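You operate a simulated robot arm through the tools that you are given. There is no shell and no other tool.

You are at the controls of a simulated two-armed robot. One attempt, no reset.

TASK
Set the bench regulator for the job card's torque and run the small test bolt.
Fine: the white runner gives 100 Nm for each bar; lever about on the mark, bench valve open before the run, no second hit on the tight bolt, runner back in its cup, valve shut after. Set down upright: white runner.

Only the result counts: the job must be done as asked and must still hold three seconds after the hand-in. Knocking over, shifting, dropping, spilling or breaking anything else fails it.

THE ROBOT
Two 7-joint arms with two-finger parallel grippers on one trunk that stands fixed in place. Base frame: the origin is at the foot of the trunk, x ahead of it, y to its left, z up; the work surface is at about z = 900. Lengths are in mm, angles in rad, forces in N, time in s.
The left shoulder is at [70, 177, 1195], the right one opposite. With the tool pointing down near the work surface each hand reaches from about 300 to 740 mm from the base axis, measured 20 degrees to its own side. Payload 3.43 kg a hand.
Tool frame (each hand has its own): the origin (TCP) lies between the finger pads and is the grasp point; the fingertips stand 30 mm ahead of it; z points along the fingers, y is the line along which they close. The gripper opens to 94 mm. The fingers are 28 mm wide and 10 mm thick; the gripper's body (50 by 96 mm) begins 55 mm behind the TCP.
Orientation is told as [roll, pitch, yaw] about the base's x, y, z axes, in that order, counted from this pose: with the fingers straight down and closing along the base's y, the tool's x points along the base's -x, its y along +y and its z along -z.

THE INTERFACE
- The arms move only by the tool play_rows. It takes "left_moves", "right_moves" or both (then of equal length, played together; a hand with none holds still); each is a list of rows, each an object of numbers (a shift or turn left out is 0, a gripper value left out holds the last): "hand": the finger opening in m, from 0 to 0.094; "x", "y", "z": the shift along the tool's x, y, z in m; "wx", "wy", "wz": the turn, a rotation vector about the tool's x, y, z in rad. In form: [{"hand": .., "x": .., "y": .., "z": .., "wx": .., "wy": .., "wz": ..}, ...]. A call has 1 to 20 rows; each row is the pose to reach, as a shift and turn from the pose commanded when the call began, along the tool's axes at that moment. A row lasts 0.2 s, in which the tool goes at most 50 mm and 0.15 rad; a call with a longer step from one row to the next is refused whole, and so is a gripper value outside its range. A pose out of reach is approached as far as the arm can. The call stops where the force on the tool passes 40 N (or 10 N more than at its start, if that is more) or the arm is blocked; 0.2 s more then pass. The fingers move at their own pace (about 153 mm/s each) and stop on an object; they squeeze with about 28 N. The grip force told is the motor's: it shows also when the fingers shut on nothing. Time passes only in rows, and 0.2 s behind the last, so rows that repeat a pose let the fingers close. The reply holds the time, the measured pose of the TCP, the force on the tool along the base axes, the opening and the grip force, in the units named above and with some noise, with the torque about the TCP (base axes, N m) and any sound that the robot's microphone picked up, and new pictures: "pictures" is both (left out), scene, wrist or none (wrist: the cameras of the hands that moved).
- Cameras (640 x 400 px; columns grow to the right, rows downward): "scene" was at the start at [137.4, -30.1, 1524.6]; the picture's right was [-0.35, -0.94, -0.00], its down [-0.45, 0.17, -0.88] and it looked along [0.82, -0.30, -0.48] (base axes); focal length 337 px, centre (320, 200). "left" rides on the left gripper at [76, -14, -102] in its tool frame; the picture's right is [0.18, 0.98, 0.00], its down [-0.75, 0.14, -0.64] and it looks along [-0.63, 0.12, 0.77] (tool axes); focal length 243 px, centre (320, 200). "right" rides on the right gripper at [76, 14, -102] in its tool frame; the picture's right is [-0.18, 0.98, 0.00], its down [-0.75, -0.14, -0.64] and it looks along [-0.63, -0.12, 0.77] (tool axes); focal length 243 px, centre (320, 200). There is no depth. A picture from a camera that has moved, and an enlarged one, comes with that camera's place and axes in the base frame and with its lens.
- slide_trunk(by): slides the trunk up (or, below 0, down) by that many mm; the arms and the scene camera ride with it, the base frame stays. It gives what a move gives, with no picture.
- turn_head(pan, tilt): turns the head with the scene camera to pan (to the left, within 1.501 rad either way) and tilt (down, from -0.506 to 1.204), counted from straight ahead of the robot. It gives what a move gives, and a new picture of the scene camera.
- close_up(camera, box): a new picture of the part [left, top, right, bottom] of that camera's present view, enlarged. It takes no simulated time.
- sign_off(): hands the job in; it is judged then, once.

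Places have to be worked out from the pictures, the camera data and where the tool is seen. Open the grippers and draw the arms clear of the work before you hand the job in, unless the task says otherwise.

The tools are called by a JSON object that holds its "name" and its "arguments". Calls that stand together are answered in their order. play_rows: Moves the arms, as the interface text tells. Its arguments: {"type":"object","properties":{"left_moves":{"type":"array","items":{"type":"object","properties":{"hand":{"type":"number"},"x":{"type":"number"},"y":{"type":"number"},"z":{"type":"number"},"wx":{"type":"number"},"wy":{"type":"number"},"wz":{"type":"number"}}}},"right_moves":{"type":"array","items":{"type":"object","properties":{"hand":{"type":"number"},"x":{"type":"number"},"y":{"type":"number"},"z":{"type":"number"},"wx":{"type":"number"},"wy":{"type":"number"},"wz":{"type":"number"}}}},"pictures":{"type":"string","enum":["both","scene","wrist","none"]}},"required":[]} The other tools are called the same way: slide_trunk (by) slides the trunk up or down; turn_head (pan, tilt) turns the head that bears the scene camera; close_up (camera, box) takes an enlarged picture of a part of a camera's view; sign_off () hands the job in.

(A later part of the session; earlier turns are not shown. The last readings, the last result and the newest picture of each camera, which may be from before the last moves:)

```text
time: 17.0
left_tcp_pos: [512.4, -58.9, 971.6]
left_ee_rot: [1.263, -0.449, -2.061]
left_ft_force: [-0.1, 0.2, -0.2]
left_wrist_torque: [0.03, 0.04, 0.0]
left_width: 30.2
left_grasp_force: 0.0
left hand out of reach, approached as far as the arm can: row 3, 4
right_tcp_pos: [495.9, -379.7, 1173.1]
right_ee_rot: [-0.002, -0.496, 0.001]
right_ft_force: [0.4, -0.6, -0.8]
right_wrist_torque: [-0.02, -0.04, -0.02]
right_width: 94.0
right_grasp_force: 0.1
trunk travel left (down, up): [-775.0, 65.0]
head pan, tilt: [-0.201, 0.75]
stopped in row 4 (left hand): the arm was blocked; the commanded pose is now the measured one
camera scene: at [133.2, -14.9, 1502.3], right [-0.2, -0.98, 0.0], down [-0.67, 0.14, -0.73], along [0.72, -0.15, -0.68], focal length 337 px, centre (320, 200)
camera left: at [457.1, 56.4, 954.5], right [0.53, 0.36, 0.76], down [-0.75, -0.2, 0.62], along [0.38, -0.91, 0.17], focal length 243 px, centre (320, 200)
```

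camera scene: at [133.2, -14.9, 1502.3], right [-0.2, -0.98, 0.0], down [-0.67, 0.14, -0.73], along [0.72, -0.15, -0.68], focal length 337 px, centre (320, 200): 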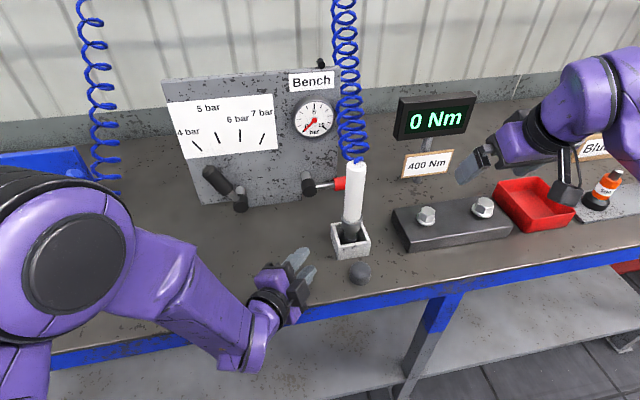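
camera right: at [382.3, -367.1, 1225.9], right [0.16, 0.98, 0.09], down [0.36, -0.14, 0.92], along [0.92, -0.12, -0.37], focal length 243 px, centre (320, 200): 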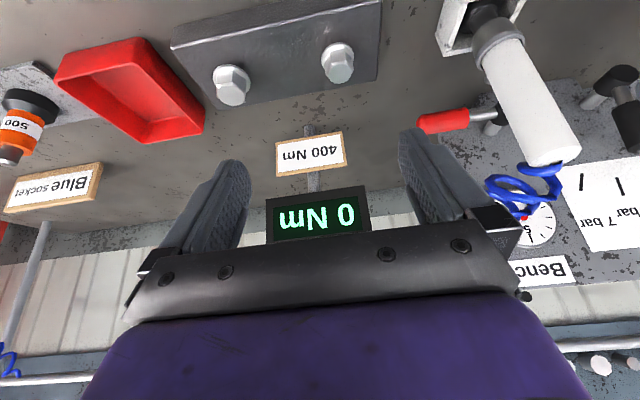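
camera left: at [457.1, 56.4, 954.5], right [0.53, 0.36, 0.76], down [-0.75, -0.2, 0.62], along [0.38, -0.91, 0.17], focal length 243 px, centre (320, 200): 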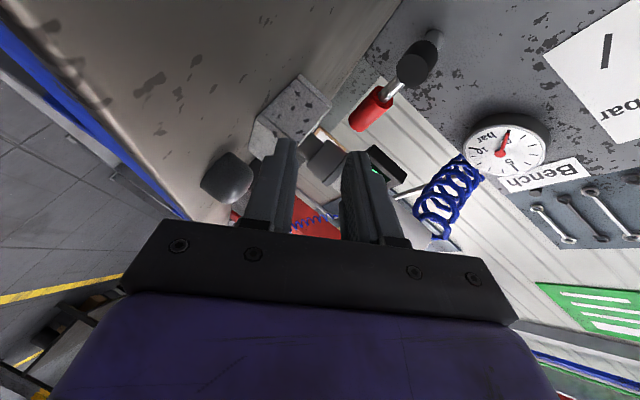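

The left arm hit a joint limit and sagged to (512, -59, 972), but the force reading is zero and nothing on the bench has moved. From this measured pose I'll raise the hand and bring it left while unrolling toward the natural pose.

{"name": "play_rows", "arguments": {"left_moves": [{"x": 0.0035, "y": 0.0173, "z": -0.0059}, {"x": 0.007, "y": 0.0346, "z": -0.0117, "wx": 0.0464, "wy": 0.0229, "wz": -0.1227}, {"x": 0.0104, "y": 0.0519, "z": -0.0176, "wx": 0.0929, "wy": 0.0458, "wz": -0.2454}, {"x": 0.0139, "y": 0.0693, "z": -0.0234, "wx": 0.1393, "wy": 0.0687, "wz": -0.3681}, {"x": 0.0174, "y": 0.0866, "z": -0.0293, "wx": 0.1858, "wy": 0.0917, "wz": -0.4908}, {"x": 0.0209, "y": 0.1039, "z": -0.0351, "wx": 0.2322, "wy": 0.1146, "wz": -0.6134}, {"x": 0.0243, "y": 0.1212, "z": -0.041, "wx": 0.2786, "wy": 0.1375, "wz": -0.7361}, {"x": 0.0278, "y": 0.1385, "z": -0.0468, "wx": 0.3251, "wy": 0.1604, "wz": -0.8588}, {"x": 0.0278, "y": 0.1385, "z": -0.0468, "wx": 0.3715, "wy": 0.1833, "wz": -0.9815}]}}

```text
time: 19.0
left_tcp_pos: [551.4, 17.7, 1091.1]
left_ee_rot: [0.013, -0.952, -0.882]
left_ft_force: [-0.3, 0.2, -0.3]
left_wrist_torque: [0.03, 0.01, 0.06]
left_width: 30.0
left_grasp_force: 0.1
left hand out of reach, approached as far as the arm can: row 1, 2, 3
right_tcp_pos: [495.6, -379.4, 1171.8]
right_ee_rot: [-0.003, -0.496, 0.003]
right_ft_force: [0.4, -0.6, -0.6]
right_wrist_torque: [0.0, -0.01, -0.03]
right_width: 94.1
right_grasp_force: 0.0
trunk travel left (down, up): [-775.0, 65.0]
head pan, tilt: [-0.201, 0.75]
camera scene: at [133.7, -14.7, 1502.3], right [-0.2, -0.98, 0.0], down [-0.67, 0.14, -0.73], along [0.72, -0.15, -0.68], focal length 337 px, centre (320, 200)
camera left: at [457.1, 105.1, 1088.5], right [0.68, 0.72, -0.14], down [0.05, 0.15, 0.99], along [0.73, -0.68, 0.07], focal length 243 px, centre (320, 200)
```

scene: 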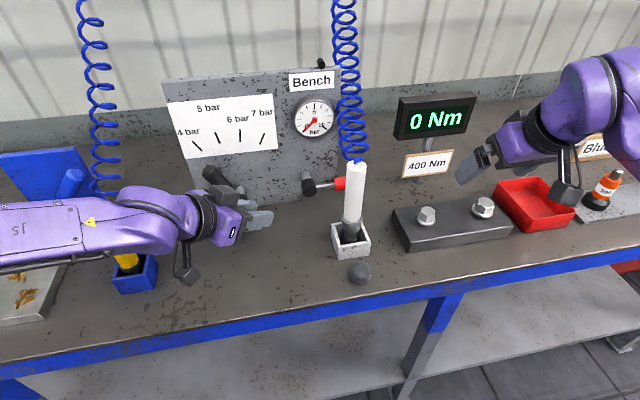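
left: 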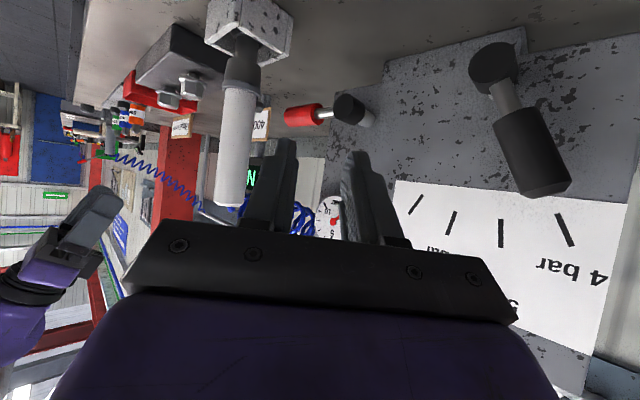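

The left hand is back in a healthy pose at (551, 18, 1091), and this view confirms the valve handle axis at x≈706, z≈984, spanning y≈-160…-238. I'll close the fingers and move to a pre-position in front and left of the handle, so I can slide the closed fingers under it along their own axis.

{"name": "play_rows", "arguments": {"left_moves": [{"hand": 0.0, "x": -0.0028, "y": -0.0019, "z": 0.0343, "wx": -0.0378, "wz": -0.0269}, {"x": -0.0056, "y": -0.0038, "z": 0.0687, "wx": -0.0756, "wz": -0.0538}, {"x": -0.0085, "y": -0.0057, "z": 0.103, "wx": -0.1134, "wz": -0.0808}, {"x": -0.0113, "y": -0.0076, "z": 0.1374, "wx": -0.1512, "wz": -0.1077}, {"x": -0.0141, "y": -0.0095, "z": 0.1717, "wx": -0.189, "wz": -0.1346}]}}

```text
time: 20.2
left_tcp_pos: [641.7, -102.9, 1000.5]
left_ee_rot: [0.017, -0.953, -0.653]
left_ft_force: [-0.5, -0.6, 0.7]
left_wrist_torque: [0.03, 0.02, -0.04]
left_width: 0.0
left_grasp_force: 28.4
right_tcp_pos: [496.1, -381.4, 1172.7]
right_ee_rot: [0.0, -0.496, 0.002]
right_ft_force: [-1.0, -0.6, 0.0]
right_wrist_torque: [0.0, -0.02, 0.01]
right_width: 94.0
right_grasp_force: 0.1
trunk travel left (down, up): [-775.0, 65.0]
head pan, tilt: [-0.201, 0.75]
camera scene: at [134.0, -16.9, 1502.2], right [-0.2, -0.98, 0.0], down [-0.67, 0.14, -0.73], along [0.72, -0.14, -0.68], focal length 337 px, centre (320, 200)
camera left: at [528.9, -39.5, 999.0], right [0.5, 0.85, -0.14], down [0.01, 0.16, 0.99], along [0.87, -0.5, 0.07], focal length 243 px, centre (320, 200)
```

scene: 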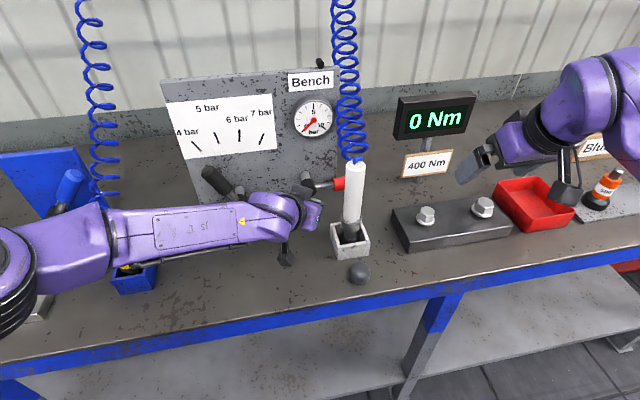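
left: 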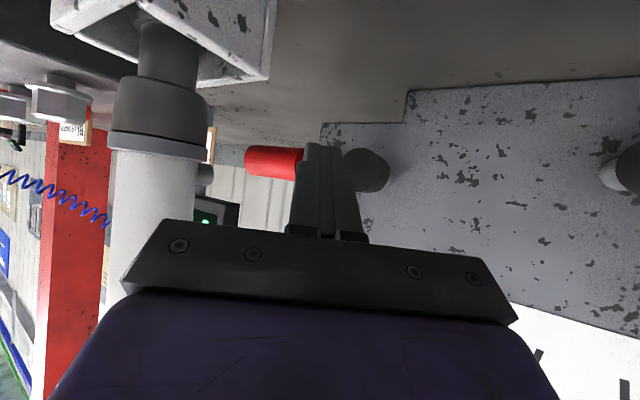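

The closed fingers point at the handle and the clearance to the runner is about 20 mm. I'll slide 100 mm along the finger axis so the fingertips pass under the handle near (705, -152, 943).

{"name": "play_rows", "arguments": {"left_moves": [{"z": 0.025}, {"z": 0.05}, {"z": 0.075}, {"z": 0.1}]}}

```text
time: 21.2
left_tcp_pos: [703.9, -149.7, 944.6]
left_ee_rot: [0.017, -0.955, -0.653]
left_ft_force: [1.2, 0.1, -0.2]
left_wrist_torque: [0.0, 0.0, -0.01]
left_width: 0.2
left_grasp_force: 28.3
right_tcp_pos: [495.6, -381.1, 1172.7]
right_ee_rot: [-0.001, -0.494, 0.001]
right_ft_force: [-0.1, 0.8, 0.0]
right_wrist_torque: [0.04, -0.01, -0.03]
right_width: 93.8
right_grasp_force: 0.1
trunk travel left (down, up): [-775.0, 65.0]
head pan, tilt: [-0.201, 0.75]
camera scene: at [133.0, -16.3, 1502.3], right [-0.2, -0.98, 0.0], down [-0.67, 0.14, -0.73], along [0.72, -0.14, -0.68], focal length 337 px, centre (320, 200)
camera left: at [592.3, -85.8, 941.2], right [0.5, 0.85, -0.14], down [0.01, 0.16, 0.99], along [0.86, -0.5, 0.07], focal length 243 px, centre (320, 200)
```

scene: 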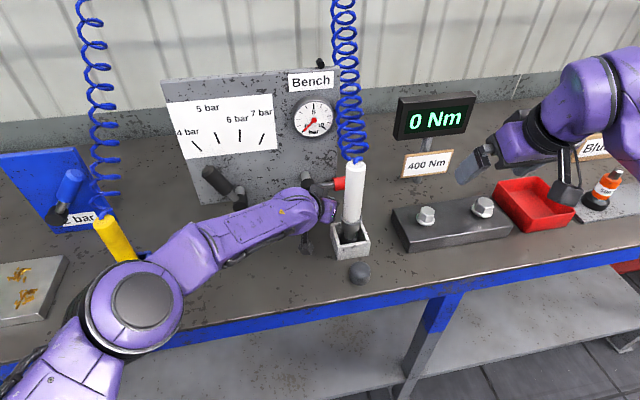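
left: 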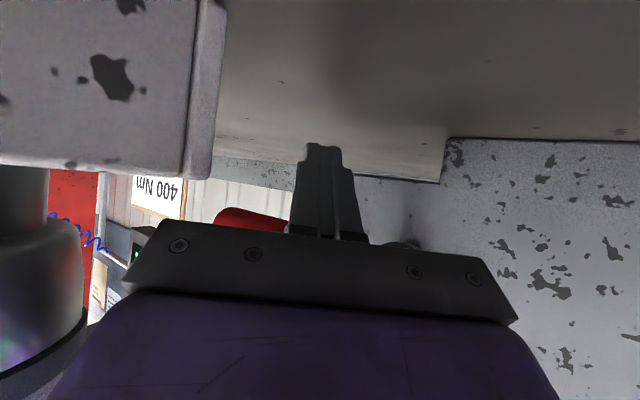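

The fingertips are now under the handle with no contact force. I'll lift gently along the handle's arc (about 30° worth), turning slightly away from the runner, and watch the forces.

{"name": "play_rows", "arguments": {"left_moves": [{"x": -0.0072, "y": -0.0016, "z": -0.0036, "wx": 0.0163, "wz": 0.0115}, {"x": -0.014, "y": -0.004, "z": -0.0062, "wx": 0.0327, "wz": 0.0231}, {"x": -0.0211, "y": -0.0071, "z": -0.0082, "wx": 0.049, "wz": 0.0346}, {"x": -0.0271, "y": -0.0095, "z": -0.0102, "wx": 0.0654, "wz": 0.0462}, {"x": -0.0319, "y": -0.0111, "z": -0.0121, "wx": 0.0817, "wz": 0.0577}]}}

{"name": "close_up", "arguments": {"camera": "scene", "box": [270, 70, 400, 230]}}

```text
time: 22.4
left_tcp_pos: [703.9, -165.0, 977.2]
left_ee_rot: [0.016, -0.952, -0.755]
left_ft_force: [-7.9, 3.8, -7.2]
left_wrist_torque: [-0.13, -0.05, 0.16]
left_width: 0.0
left_grasp_force: 28.1
right_tcp_pos: [494.1, -379.7, 1173.3]
right_ee_rot: [-0.002, -0.495, 0.004]
right_ft_force: [0.0, -0.1, 0.0]
right_wrist_torque: [0.0, 0.02, -0.02]
right_width: 93.8
right_grasp_force: 0.1
trunk travel left (down, up): [-775.0, 65.0]
head pan, tilt: [-0.201, 0.75]
camera scene: at [132.8, -14.6, 1502.4], right [-0.2, -0.98, 0.0], down [-0.67, 0.14, -0.73], along [0.72, -0.15, -0.68], focal length 337 px, centre (320, 200)
camera left: at [598.7, -88.9, 975.2], right [0.59, 0.8, -0.14], down [0.03, 0.16, 0.99], along [0.81, -0.58, 0.07], focal length 243 px, centre (320, 200)
```

scene: 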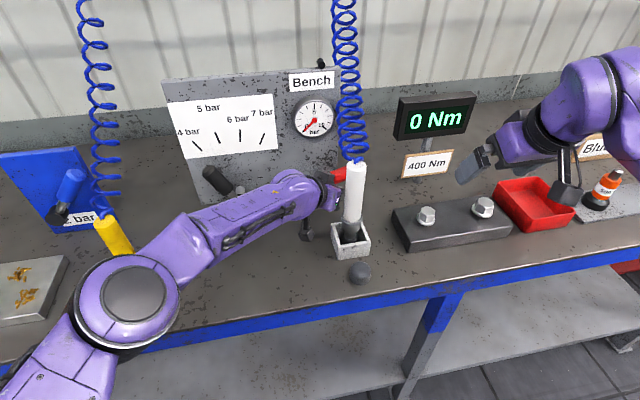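
left: 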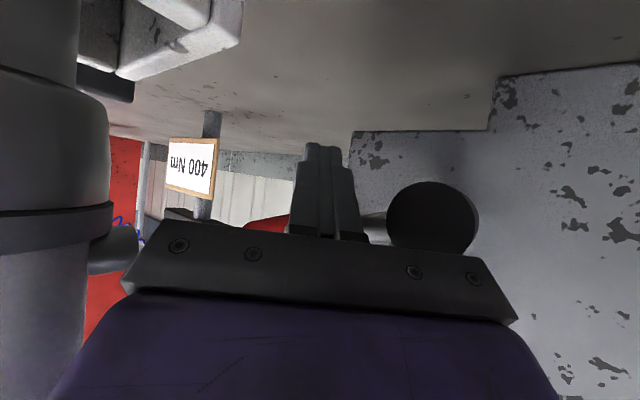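

```text
2.50 times, centred on (335, 150) of scene
camera zoom: at [132.8, -14.6, 1502.4], right [-0.2, -0.98, 0.0], down [-0.67, 0.14, -0.73], along [0.72, -0.15, -0.68], focal length 843 px, centre (282, 325)
```

zoom: 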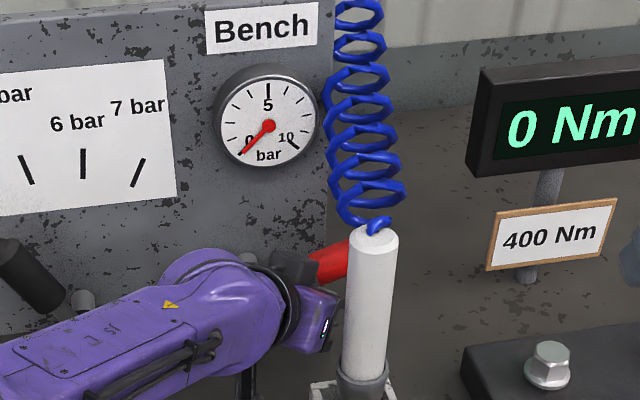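

The handle is moving: it has risen about 30° with only about 11 N on the hand. I'll carry on along the arc toward vertical.

{"name": "play_rows", "arguments": {"left_moves": [{"x": -0.0074, "y": -0.0007, "z": -0.0044}, {"x": -0.0142, "y": -0.0007, "z": -0.0093}, {"x": -0.0205, "y": 0.0001, "z": -0.0147}, {"x": -0.0261, "y": 0.0019, "z": -0.0208}, {"x": -0.0319, "y": 0.0042, "z": -0.0275}, {"x": -0.0378, "y": 0.0073, "z": -0.0353}, {"x": -0.0427, "y": 0.0114, "z": -0.0436}, {"x": -0.0454, "y": 0.0168, "z": -0.0517}]}}

{"name": "close_up", "arguments": {"camera": "scene", "box": [270, 70, 400, 230]}}

```text
time: 23.5
left_tcp_pos: [704.1, -159.4, 1006.8]
left_ee_rot: [0.014, -0.937, -0.755]
left_ft_force: [1.5, 6.4, -8.3]
left_wrist_torque: [-0.14, 0.03, 0.01]
left_width: 0.0
left_grasp_force: 28.0
right_tcp_pos: [497.2, -379.9, 1173.1]
right_ee_rot: [-0.002, -0.496, 0.003]
right_ft_force: [-0.2, -0.5, -0.4]
right_wrist_torque: [-0.02, 0.02, -0.02]
right_width: 94.0
right_grasp_force: 0.1
trunk travel left (down, up): [-775.0, 65.0]
head pan, tilt: [-0.201, 0.75]
stopped in row 5 (left hand): the force on the tool passed its limit at 43 N (the readings are from after the stop); the commanded pose is now the measured one
camera scene: at [135.0, -14.6, 1502.4], right [-0.2, -0.98, 0.0], down [-0.67, 0.14, -0.73], along [0.72, -0.15, -0.68], focal length 337 px, centre (320, 200)
camera left: at [598.0, -83.2, 1006.7], right [0.59, 0.8, -0.14], down [0.04, 0.15, 0.99], along [0.81, -0.58, 0.06], focal length 243 px, centre (320, 200)
```

scene: 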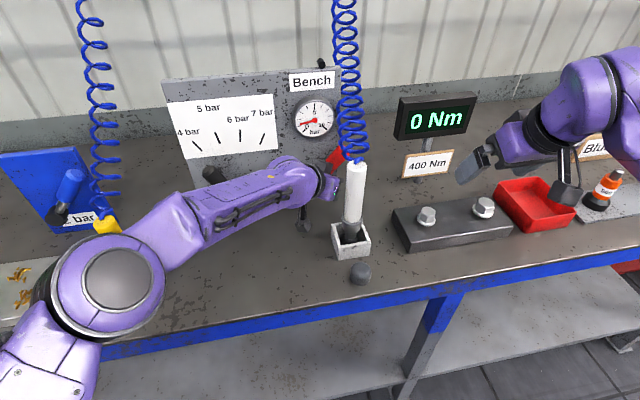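
left: 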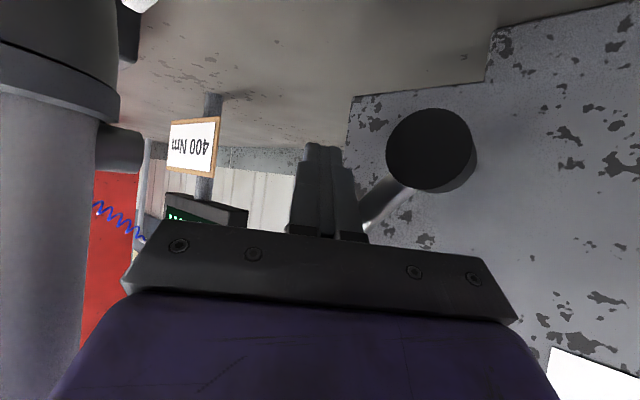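

```text
2.50 times, centred on (335, 150) of scene
camera zoom: at [135.0, -14.6, 1502.4], right [-0.2, -0.98, 0.0], down [-0.67, 0.14, -0.73], along [0.72, -0.15, -0.68], focal length 843 px, centre (282, 325)
```

zoom: 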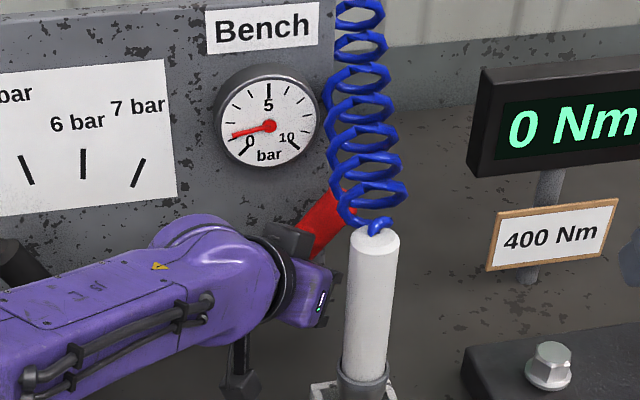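

The valve is opening: the gauge has started to rise and the handle is near 60°. The push stopped at 43 N because the steep hand pinches the handle against its palm. I'll level the hand in place, which swings the palm down and away from the handle, and check the force.

{"name": "play_rows", "arguments": {"left_moves": [{"wy": -0.1}, {"wy": -0.2}, {"wy": -0.3}, {"wy": -0.4}]}}

{"name": "close_up", "arguments": {"camera": "scene", "box": [270, 70, 400, 230]}}

```text
time: 24.5
left_tcp_pos: [702.0, -160.5, 1008.7]
left_ee_rot: [0.037, -1.341, -0.779]
left_ft_force: [0.6, -1.4, -3.2]
left_wrist_torque: [0.01, -0.02, -0.03]
left_width: 0.1
left_grasp_force: 27.9
right_tcp_pos: [496.7, -379.4, 1172.5]
right_ee_rot: [-0.001, -0.496, 0.004]
right_ft_force: [0.3, 0.8, 0.5]
right_wrist_torque: [0.01, -0.02, 0.01]
right_width: 93.9
right_grasp_force: 0.0
trunk travel left (down, up): [-775.0, 65.0]
head pan, tilt: [-0.201, 0.75]
camera scene: at [133.9, -15.2, 1502.3], right [-0.2, -0.98, 0.0], down [-0.67, 0.14, -0.73], along [0.72, -0.15, -0.68], focal length 337 px, centre (320, 200)
camera left: at [605.0, -91.8, 958.0], right [0.64, 0.75, -0.17], down [-0.24, 0.41, 0.88], along [0.73, -0.52, 0.44], focal length 243 px, centre (320, 200)
```

scene: 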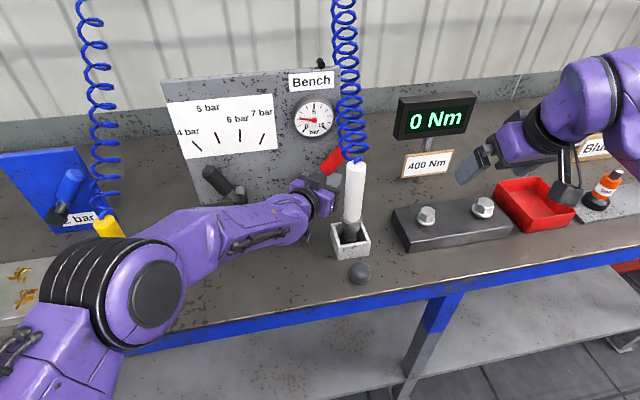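
left: 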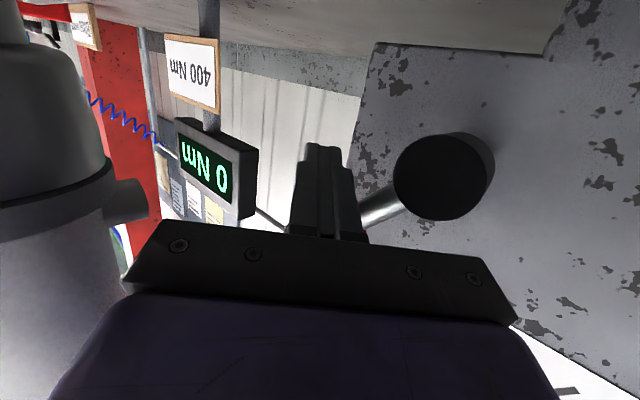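

```text
2.50 times, centred on (335, 150) of scene
camera zoom: at [133.9, -15.2, 1502.3], right [-0.2, -0.98, 0.0], down [-0.67, 0.14, -0.73], along [0.72, -0.15, -0.68], focal length 843 px, centre (282, 325)
```

zoom: 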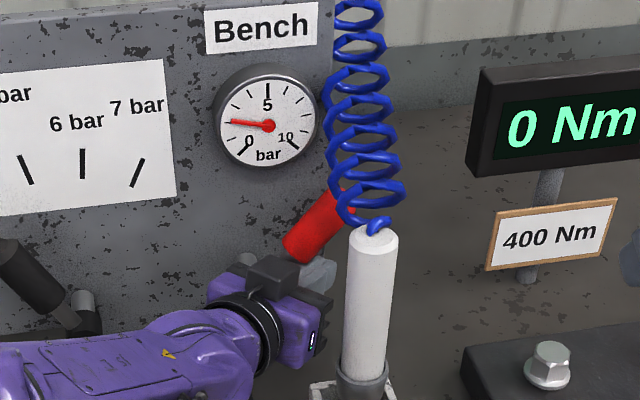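

Levelling freed the palm (force now about 3 N) and the gauge has climbed to about 2 bar. I'll keep pushing the handle up and to the left toward vertical with the levelled finger.

{"name": "play_rows", "arguments": {"left_moves": [{"x": 0.0002, "y": 0.0011, "z": -0.001}, {"x": -0.0048, "y": 0.0031, "z": -0.004}, {"x": -0.0093, "y": 0.0051, "z": -0.0069}, {"x": -0.0146, "y": 0.0073, "z": -0.0102}, {"x": -0.0185, "y": 0.01, "z": -0.0136}, {"x": -0.0219, "y": 0.0131, "z": -0.0173}]}}

{"name": "close_up", "arguments": {"camera": "scene", "box": [270, 70, 400, 230]}}

```text
time: 25.5
left_tcp_pos: [697.5, -151.9, 1012.0]
left_ee_rot: [0.023, -1.317, -0.772]
left_ft_force: [5.1, -4.9, -12.8]
left_wrist_torque: [0.14, 0.27, -0.06]
left_width: 0.3
left_grasp_force: 27.8
right_tcp_pos: [496.6, -378.8, 1173.6]
right_ee_rot: [-0.001, -0.497, 0.005]
right_ft_force: [-0.1, 0.6, -0.2]
right_wrist_torque: [0.0, -0.03, 0.0]
right_width: 93.9
right_grasp_force: 0.1
trunk travel left (down, up): [-775.0, 65.0]
head pan, tilt: [-0.201, 0.75]
stopped in row 4 (left hand): the force on the tool passed its limit at 43 N (the readings are from after the stop); the commanded pose is now the measured one
camera scene: at [134.4, -15.0, 1502.5], right [-0.2, -0.98, 0.0], down [-0.67, 0.14, -0.73], along [0.72, -0.15, -0.68], focal length 337 px, centre (320, 200)
camera left: at [600.1, -82.8, 964.5], right [0.64, 0.75, -0.17], down [-0.23, 0.4, 0.89], along [0.74, -0.53, 0.42], focal length 243 px, centre (320, 200)
```

scene: 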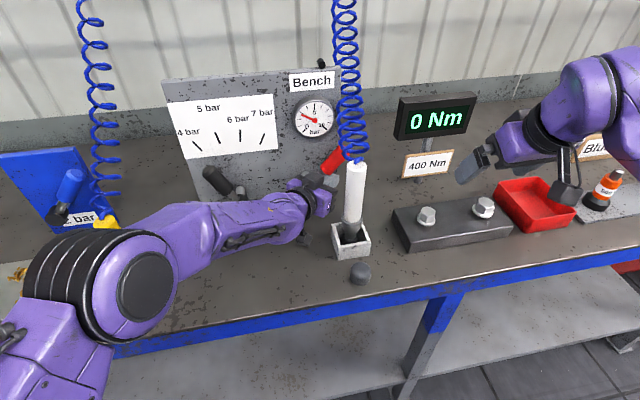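
left: 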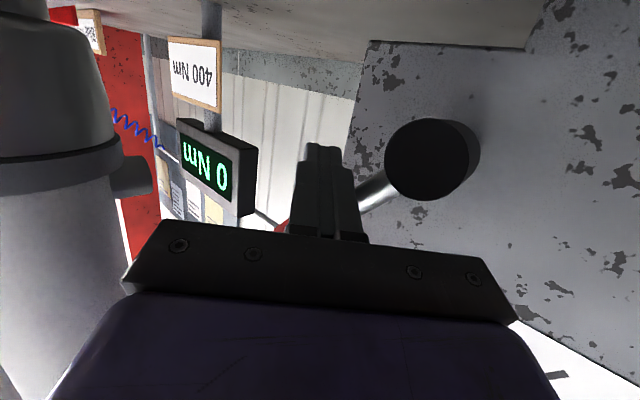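

```text
2.50 times, centred on (335, 150) of scene
camera zoom: at [134.4, -15.0, 1502.5], right [-0.2, -0.98, 0.0], down [-0.67, 0.14, -0.73], along [0.72, -0.15, -0.68], focal length 843 px, centre (282, 325)
```

zoom: 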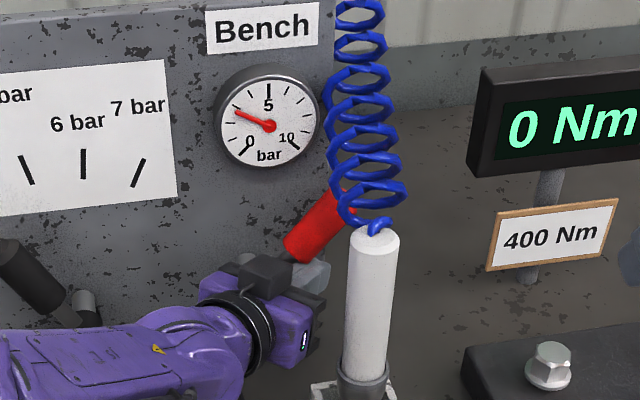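

The handle stays at about 57° however hard I push (43 N), while the gauge keeps climbing (about 2.7 bar). That looks like the valve's open stop, so I'll ease off, withdraw the hand along its own axis and let the gauge settle.

{"name": "play_rows", "arguments": {"left_moves": [{"x": 0.006, "y": -0.002}, {"x": 0.006, "y": -0.002, "z": -0.03}, {"x": 0.006, "z": -0.07}, {"x": 0.004, "z": -0.11}, {"x": 0.004, "z": -0.14}, {"x": 0.004, "z": -0.14}, {"x": 0.004, "z": -0.14}]}}

{"name": "close_up", "arguments": {"camera": "scene", "box": [270, 70, 400, 230]}}

{"name": "close_up", "arguments": {"camera": "left", "box": [0, 0, 640, 260]}}

```text
time: 27.1
left_tcp_pos: [599.3, -62.2, 1043.7]
left_ee_rot: [0.03, -1.325, -0.777]
left_ft_force: [0.1, -0.4, 0.0]
left_wrist_torque: [-0.01, -0.01, 0.01]
left_width: 0.1
left_grasp_force: 28.1
right_tcp_pos: [496.2, -380.2, 1172.8]
right_ee_rot: [-0.002, -0.495, 0.002]
right_ft_force: [0.4, 0.2, 0.8]
right_wrist_torque: [-0.01, 0.01, -0.03]
right_width: 94.2
right_grasp_force: 0.1
trunk travel left (down, up): [-775.0, 65.0]
head pan, tilt: [-0.201, 0.75]
camera scene: at [133.2, -15.2, 1502.3], right [-0.2, -0.98, 0.0], down [-0.67, 0.14, -0.73], along [0.72, -0.15, -0.68], focal length 337 px, centre (320, 200)
camera left: at [500.7, 8.2, 994.8], right [0.64, 0.75, -0.17], down [-0.23, 0.4, 0.89], along [0.74, -0.53, 0.43], focal length 243 px, centre (320, 200)
```

scene: 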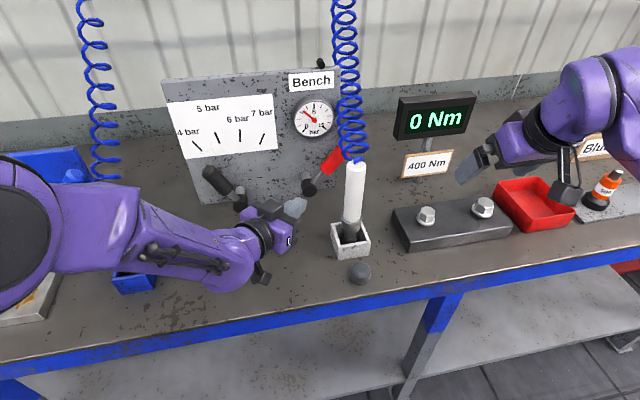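
left: 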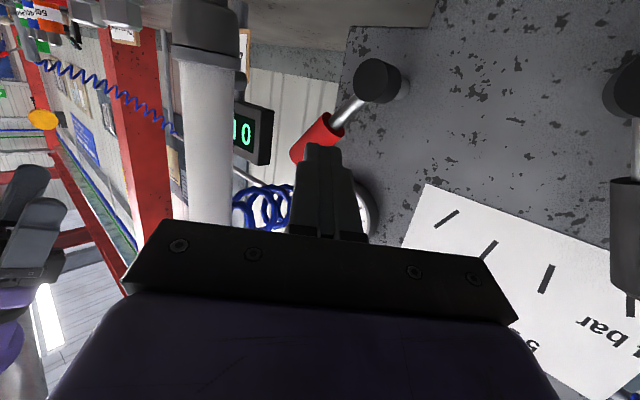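

```text
2.50 times, centred on (335, 150) of scene
camera zoom: at [133.2, -15.2, 1502.3], right [-0.2, -0.98, 0.0], down [-0.67, 0.14, -0.73], along [0.72, -0.15, -0.68], focal length 843 px, centre (282, 325)
```

zoom: 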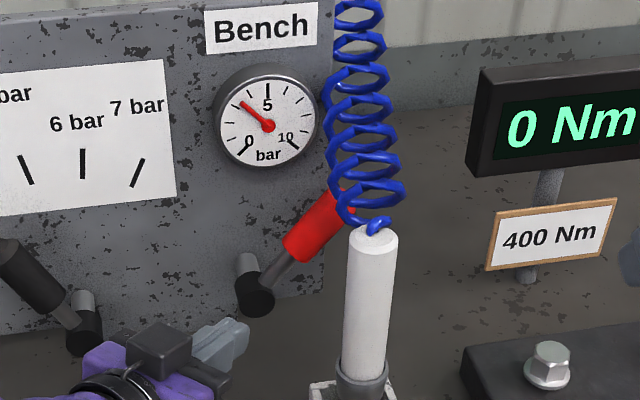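

```text
1.00 times, centred on (320, 130) of left (not enlarged: the box is as wide or as high as the picture)
camera zoom: at [500.7, 8.2, 994.8], right [0.64, 0.75, -0.17], down [-0.23, 0.4, 0.89], along [0.74, -0.53, 0.43], focal length 243 px, centre (320, 270)
```

zoom: 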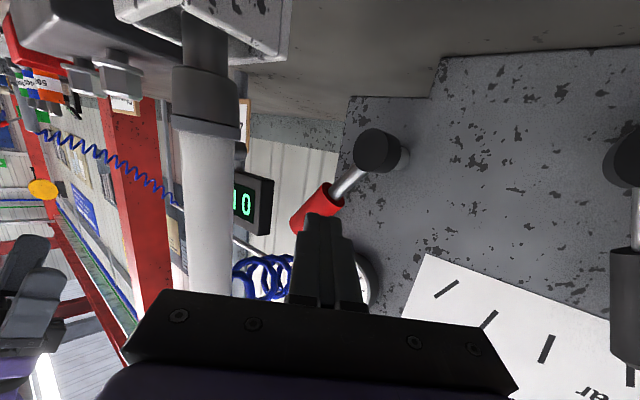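

The gauge is up to about 3.4 bar and still rising with the handle standing at its stop, so the valve is open. I'll park the left hand farther left and give the gauge time. I'll also take a close look at the runner from the left camera, because something small sticks out behind its collar.

{"name": "close_up", "arguments": {"camera": "left", "box": [160, 0, 280, 110]}}

{"name": "play_rows", "arguments": {"left_moves": [{"x": -0.0033, "y": 0.0106, "z": -0.0294}, {"x": -0.0066, "y": 0.0211, "z": -0.0589}, {"x": -0.0099, "y": 0.0317, "z": -0.0883}, {"x": -0.0099, "y": 0.0317, "z": -0.0883}, {"x": -0.0099, "y": 0.0317, "z": -0.0883}]}}

{"name": "close_up", "arguments": {"camera": "scene", "box": [270, 70, 400, 230]}}

{"name": "close_up", "arguments": {"camera": "left", "box": [180, 0, 420, 240]}}

```text
3.64 times, centred on (220, 55) of left
camera zoom: at [500.7, 8.2, 994.8], right [0.64, 0.75, -0.17], down [-0.23, 0.4, 0.89], along [0.74, -0.53, 0.43], focal length 882 px, centre (684, 727)
```

zoom: 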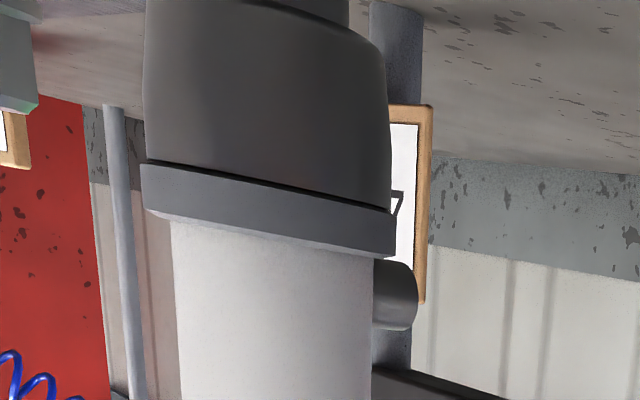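

```text
time: 28.3
left_tcp_pos: [559.1, 19.8, 1076.5]
left_ee_rot: [0.028, -1.325, -0.777]
left_ft_force: [0.2, -0.4, -0.2]
left_wrist_torque: [0.01, -0.03, 0.02]
left_width: 0.0
left_grasp_force: 28.3
right_tcp_pos: [496.0, -379.7, 1172.0]
right_ee_rot: [-0.001, -0.497, 0.005]
right_ft_force: [-0.2, 0.5, 0.4]
right_wrist_torque: [0.0, 0.02, 0.03]
right_width: 94.1
right_grasp_force: 0.0
trunk travel left (down, up): [-775.0, 65.0]
head pan, tilt: [-0.201, 0.75]
camera scene: at [133.2, -15.2, 1502.3], right [-0.2, -0.98, 0.0], down [-0.67, 0.14, -0.73], along [0.72, -0.15, -0.68], focal length 337 px, centre (320, 200)
camera left: at [462.0, 89.6, 1027.9], right [0.64, 0.75, -0.17], down [-0.23, 0.4, 0.89], along [0.74, -0.53, 0.43], focal length 243 px, centre (320, 200)
```

scene: 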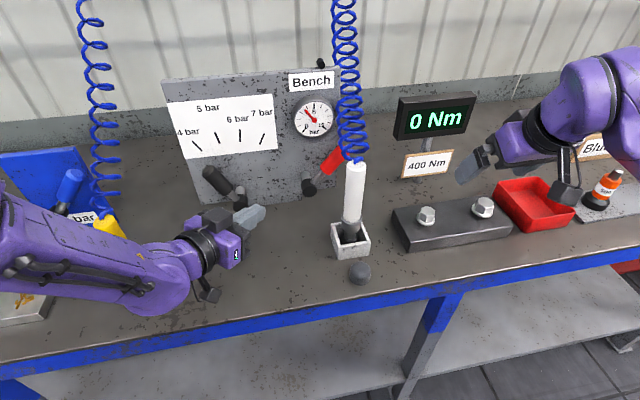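
left: 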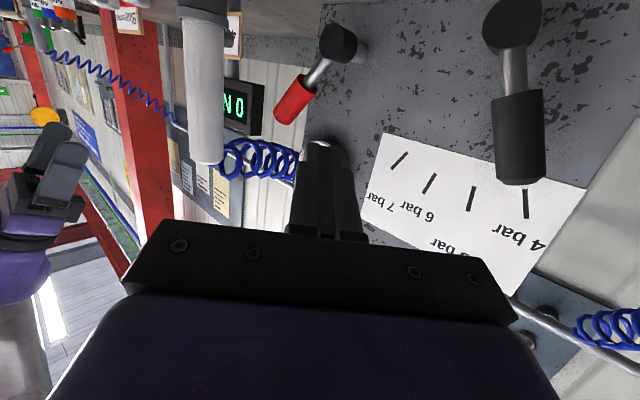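

```text
2.50 times, centred on (335, 150) of scene
camera zoom: at [133.2, -15.2, 1502.3], right [-0.2, -0.98, 0.0], down [-0.67, 0.14, -0.73], along [0.72, -0.15, -0.68], focal length 843 px, centre (282, 325)
```

zoom: 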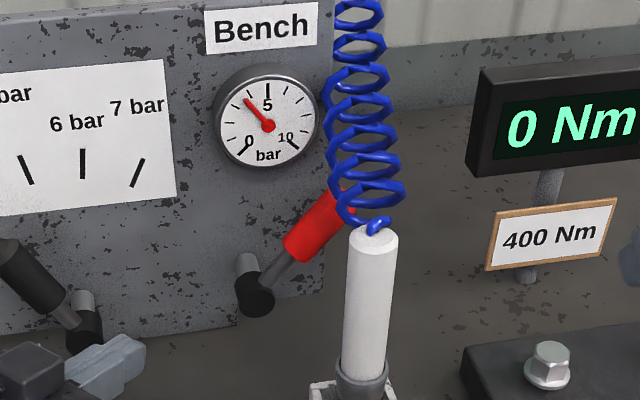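

```text
1.67 times, centred on (300, 120) of left
camera zoom: at [462.0, 89.6, 1027.9], right [0.64, 0.75, -0.17], down [-0.23, 0.4, 0.89], along [0.74, -0.53, 0.43], focal length 404 px, centre (353, 333)
```

zoom: 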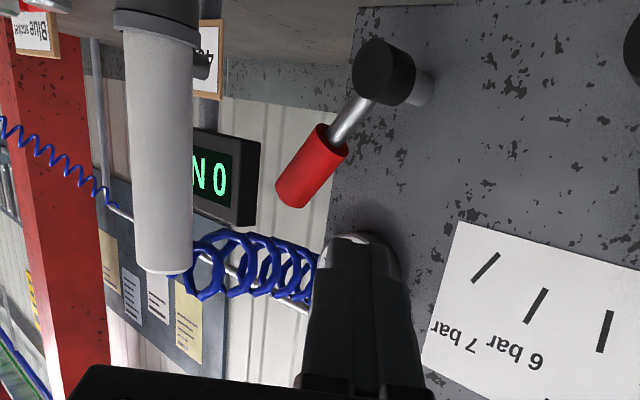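

The gauge reads nearly 4 bar, matching the lever mark. The runner has a small dark trigger stub on its back side just above the collar (z≈1003), so I'll grip above it. I'll swing the right hand to point forward-left and slightly down, ready for an approach to the runner from the right-front.

{"name": "play_rows", "arguments": {"right_moves": [{"hand": 0.08, "x": -0.0013, "y": 0.01, "z": 0.0038, "wx": -0.079, "wy": -0.0706, "wz": -0.077}, {"x": -0.0026, "y": 0.02, "z": 0.0077, "wx": -0.158, "wy": -0.1413, "wz": -0.1541}, {"x": -0.004, "y": 0.03, "z": 0.0115, "wx": -0.237, "wy": -0.2119, "wz": -0.2311}, {"x": -0.0053, "y": 0.04, "z": 0.0154, "wx": -0.316, "wy": -0.2825, "wz": -0.3081}, {"x": -0.0066, "y": 0.05, "z": 0.0192, "wx": -0.395, "wy": -0.3531, "wz": -0.3851}, {"x": -0.0079, "y": 0.06, "z": 0.0231, "wx": -0.474, "wy": -0.4238, "wz": -0.4622}, {"x": -0.0093, "y": 0.07, "z": 0.0269, "wx": -0.553, "wy": -0.4944, "wz": -0.5392}, {"x": -0.0106, "y": 0.08, "z": 0.0308, "wx": -0.632, "wy": -0.565, "wz": -0.6162}]}}

{"name": "close_up", "arguments": {"camera": "scene", "box": [270, 70, 400, 230]}}

```text
time: 30.1
left_tcp_pos: [559.8, 20.1, 1076.2]
left_ee_rot: [0.027, -1.326, -0.776]
left_ft_force: [-0.5, 0.2, -0.4]
left_wrist_torque: [0.01, -0.01, 0.0]
left_width: 0.0
left_grasp_force: 27.7
right_tcp_pos: [519.2, -298.9, 1150.2]
right_ee_rot: [-0.004, -1.099, 0.876]
right_ft_force: [-0.1, -0.5, 0.4]
right_wrist_torque: [-0.01, 0.02, 0.02]
right_width: 79.8
right_grasp_force: 0.1
right hand out of reach, approached as far as the arm can: row 1, 2
trunk travel left (down, up): [-775.0, 65.0]
head pan, tilt: [-0.201, 0.75]
camera scene: at [133.8, -15.2, 1502.3], right [-0.2, -0.98, 0.0], down [-0.67, 0.14, -0.73], along [0.72, -0.15, -0.68], focal length 337 px, centre (320, 200)
camera right: at [429.2, -387.8, 1129.0], right [-0.7, 0.7, 0.16], down [-0.04, -0.27, 0.96], along [0.71, 0.67, 0.22], focal length 243 px, centre (320, 200)
```

scene: 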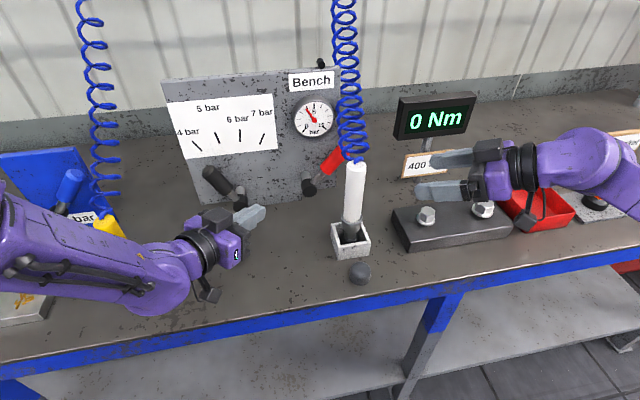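
right: 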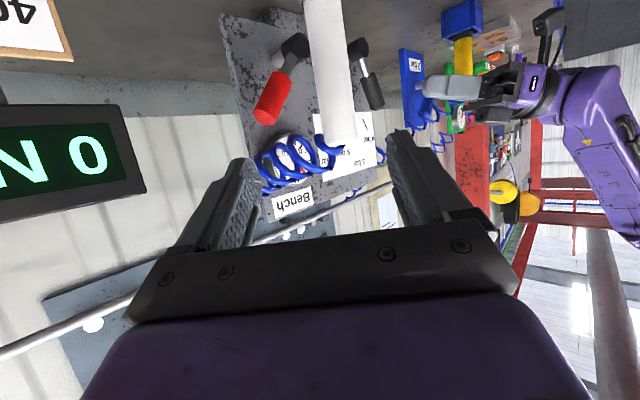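

```text
2.50 times, centred on (335, 150) of scene
camera zoom: at [133.8, -15.2, 1502.3], right [-0.2, -0.98, 0.0], down [-0.67, 0.14, -0.73], along [0.72, -0.15, -0.68], focal length 843 px, centre (282, 325)
```

zoom: 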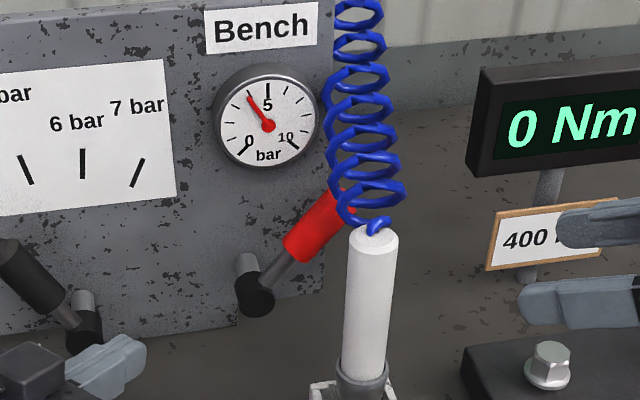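

The right hand is ready at (519, -299, 1150) and the gauge shows about 3.9 bar, settling on 4. I'll enlarge the right camera's view of the runner to pin its axis before approaching.

{"name": "close_up", "arguments": {"camera": "right", "box": [230, 0, 430, 200]}}

{"name": "close_up", "arguments": {"camera": "scene", "box": [320, 140, 400, 290]}}

{"name": "close_up", "arguments": {"camera": "scene", "box": [285, 90, 345, 145]}}

```text
2.00 times, centred on (330, 100) of right
camera zoom: at [429.2, -387.8, 1129.0], right [-0.7, 0.7, 0.16], down [-0.04, -0.27, 0.96], along [0.71, 0.67, 0.22], focal length 485 px, centre (300, 400)
```

zoom: 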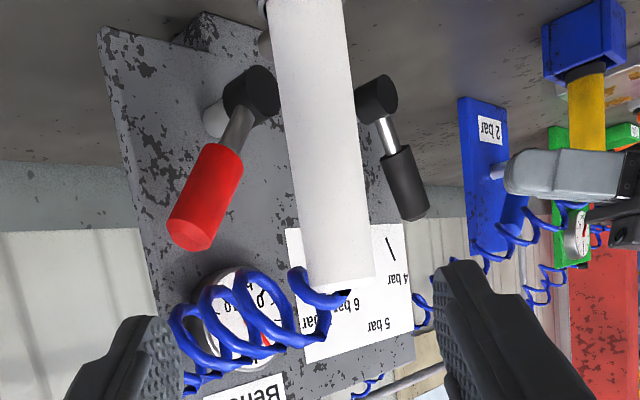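

```text
2.67 times, centred on (360, 215) of scene
camera zoom: at [133.8, -15.2, 1502.3], right [-0.2, -0.98, 0.0], down [-0.67, 0.14, -0.73], along [0.72, -0.15, -0.68], focal length 900 px, centre (213, 160)
```

zoom: 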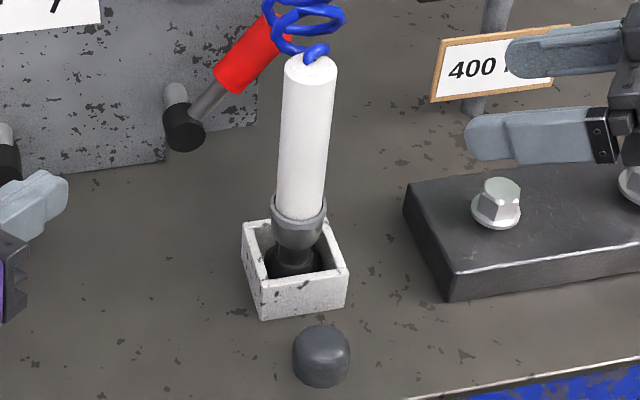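

```text
7.27 times, centred on (315, 118) of scene
camera zoom: at [133.8, -15.2, 1502.3], right [-0.2, -0.98, 0.0], down [-0.67, 0.14, -0.73], along [0.72, -0.15, -0.68], focal length 2453 px, centre (356, 800)
```

zoom: 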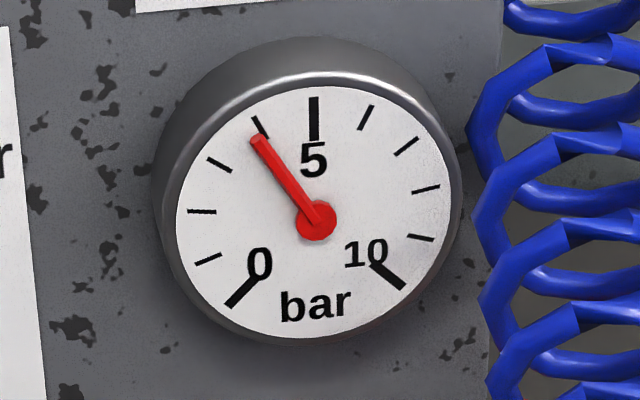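

The gauge needle sits on the 4-bar tick. The three cameras put the runner axis at about (601, -180), top at z≈1127, white body down to about 985. I'll move the right hand to a pre-grasp point 90 mm short of the body.

{"name": "play_rows", "arguments": {"right_moves": [{"x": 0.0056, "y": 0.0044, "z": 0.0266}, {"x": 0.0112, "y": 0.0089, "z": 0.0533}, {"x": 0.0168, "y": 0.0133, "z": 0.0799}]}}

```text
time: 30.9
left_tcp_pos: [559.1, 19.8, 1076.0]
left_ee_rot: [0.027, -1.324, -0.774]
left_ft_force: [0.6, 0.4, -0.4]
left_wrist_torque: [-0.01, -0.02, -0.02]
left_width: 0.0
left_grasp_force: 27.9
right_tcp_pos: [551.0, -242.6, 1099.7]
right_ee_rot: [-0.006, -1.1, 0.876]
right_ft_force: [-0.1, -0.3, -0.4]
right_wrist_torque: [-0.01, 0.0, 0.02]
right_width: 80.0
right_grasp_force: 0.1
trunk travel left (down, up): [-775.0, 65.0]
head pan, tilt: [-0.201, 0.75]
camera scene: at [133.9, -14.5, 1502.3], right [-0.2, -0.98, 0.0], down [-0.67, 0.14, -0.73], along [0.72, -0.15, -0.68], focal length 337 px, centre (320, 200)
camera right: at [460.3, -331.1, 1078.3], right [-0.7, 0.7, 0.16], down [-0.04, -0.26, 0.96], along [0.71, 0.67, 0.21], focal length 243 px, centre (320, 200)
```

scene: 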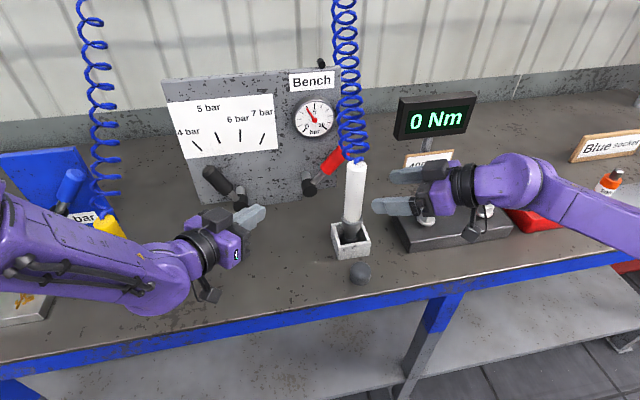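
right: 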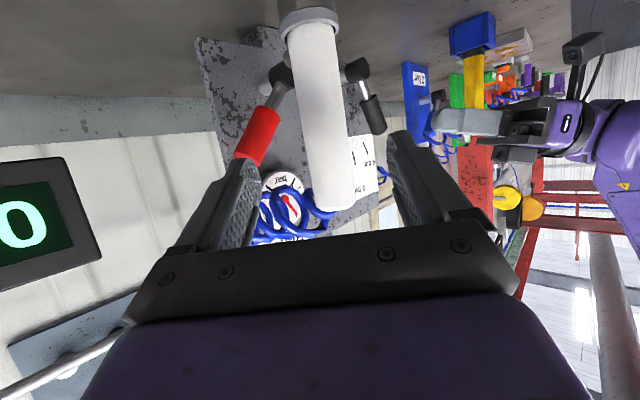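

The runner appears centred between the open fingers. I'll take one enlarged picture to measure the lateral offset before closing in.

{"name": "close_up", "arguments": {"camera": "right", "box": [220, 0, 420, 220]}}

```text
1.82 times, centred on (320, 110) of right
camera zoom: at [460.3, -331.1, 1078.3], right [-0.7, 0.7, 0.16], down [-0.04, -0.26, 0.96], along [0.71, 0.67, 0.21], focal length 441 px, centre (320, 364)
```

zoom: 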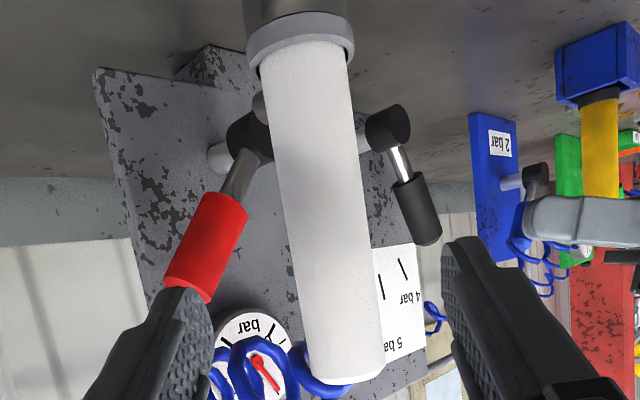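

The runner axis is about 3 mm to the tool's +y side, so I'll correct for that while advancing 90 mm along the finger axis to straddle the white body at z≈1058.

{"name": "play_rows", "arguments": {"right_moves": [{"y": 0.003, "z": 0.0225}, {"y": 0.003, "z": 0.045}, {"y": 0.003, "z": 0.0675}, {"y": 0.003, "z": 0.09}]}}

```text
time: 31.9
left_tcp_pos: [559.2, 20.0, 1075.3]
left_ee_rot: [0.022, -1.325, -0.771]
left_ft_force: [0.7, -0.1, -0.4]
left_wrist_torque: [0.01, 0.01, -0.01]
left_width: 0.0
left_grasp_force: 27.8
right_tcp_pos: [600.1, -177.5, 1059.0]
right_ee_rot: [-0.004, -1.097, 0.878]
right_ft_force: [0.9, 0.2, -0.5]
right_wrist_torque: [0.03, 0.02, 0.01]
right_width: 80.0
right_grasp_force: 0.0
trunk travel left (down, up): [-775.0, 65.0]
head pan, tilt: [-0.201, 0.75]
camera scene: at [134.5, -13.9, 1502.2], right [-0.2, -0.98, 0.0], down [-0.67, 0.14, -0.73], along [0.72, -0.15, -0.68], focal length 337 px, centre (320, 200)
camera right: at [509.1, -266.4, 1038.3], right [-0.7, 0.7, 0.16], down [-0.04, -0.26, 0.96], along [0.71, 0.67, 0.21], focal length 243 px, centre (320, 200)
```

scene: 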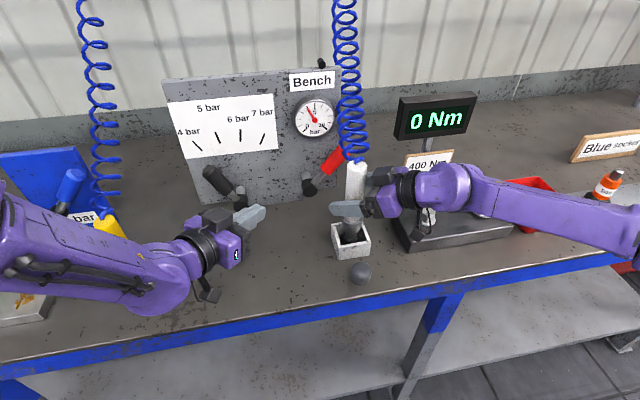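
right: 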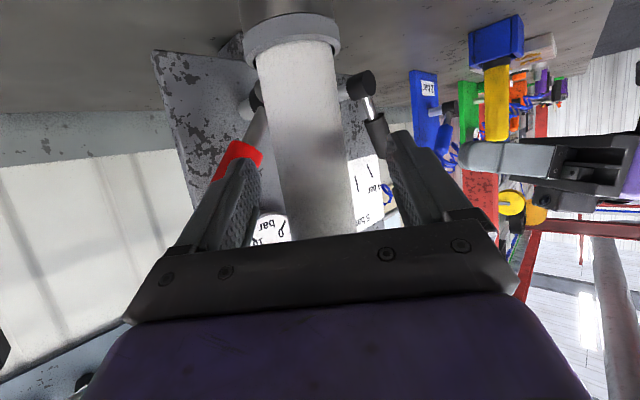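

The fingers straddle the runner body. I'll zoom in to check centring before closing.

{"name": "close_up", "arguments": {"camera": "right", "box": [220, 100, 440, 260]}}

```text
2.50 times, centred on (330, 180) of right
camera zoom: at [509.1, -266.4, 1038.3], right [-0.7, 0.7, 0.16], down [-0.04, -0.26, 0.96], along [0.71, 0.67, 0.21], focal length 606 px, centre (295, 250)
```

zoom: 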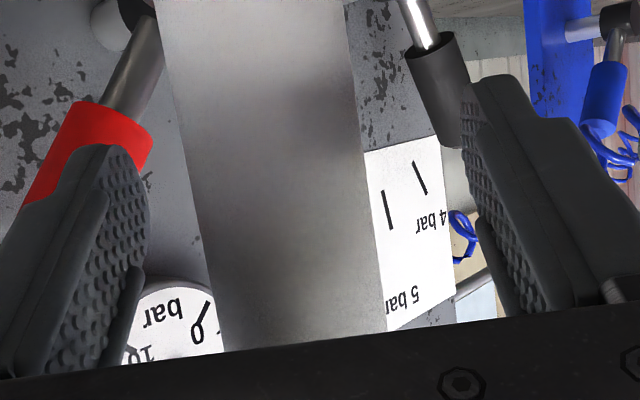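

The runner is within about 1 mm of the finger centre. I'll close the right gripper on it.

{"name": "play_rows", "arguments": {"right_moves": [{"hand": 0.05}, {"hand": 0.03}, {"hand": 0.0}, {"hand": 0.0}]}}

```text
time: 32.9
left_tcp_pos: [559.1, 19.7, 1076.6]
left_ee_rot: [0.032, -1.325, -0.778]
left_ft_force: [-0.5, -0.1, 0.1]
left_wrist_torque: [-0.01, -0.03, 0.0]
left_width: 0.0
left_grasp_force: 28.7
right_tcp_pos: [599.1, -179.3, 1060.9]
right_ee_rot: [-0.004, -1.099, 0.875]
right_ft_force: [1.1, -2.6, 4.0]
right_wrist_torque: [-0.27, 0.01, 0.06]
right_width: 39.5
right_grasp_force: 28.0
trunk travel left (down, up): [-775.0, 65.0]
head pan, tilt: [-0.201, 0.75]
camera scene: at [133.0, -15.5, 1502.4], right [-0.2, -0.98, 0.0], down [-0.67, 0.14, -0.73], along [0.72, -0.15, -0.68], focal length 337 px, centre (320, 200)
camera right: at [508.2, -267.8, 1039.0], right [-0.7, 0.7, 0.16], down [-0.04, -0.27, 0.96], along [0.71, 0.67, 0.21], focal length 243 px, centre (320, 200)
```

scene: 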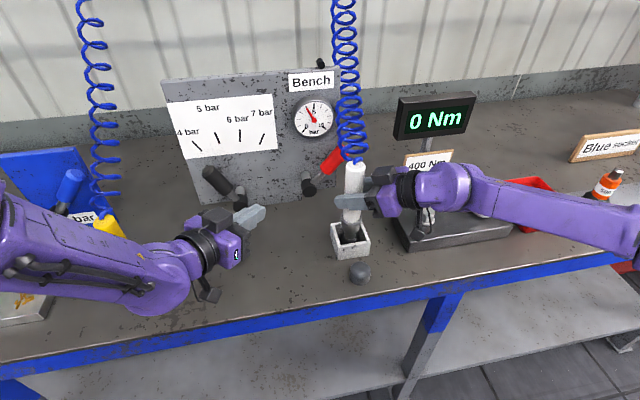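
right: 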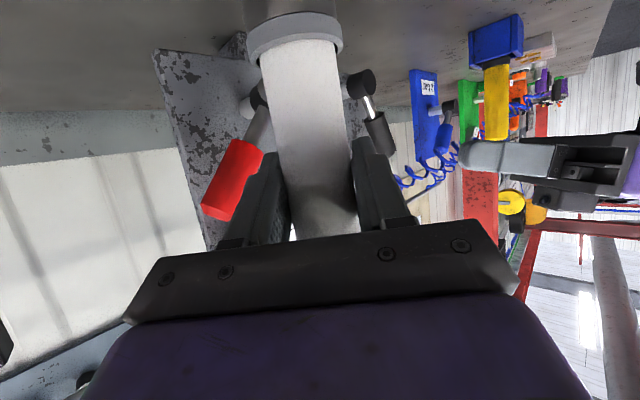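

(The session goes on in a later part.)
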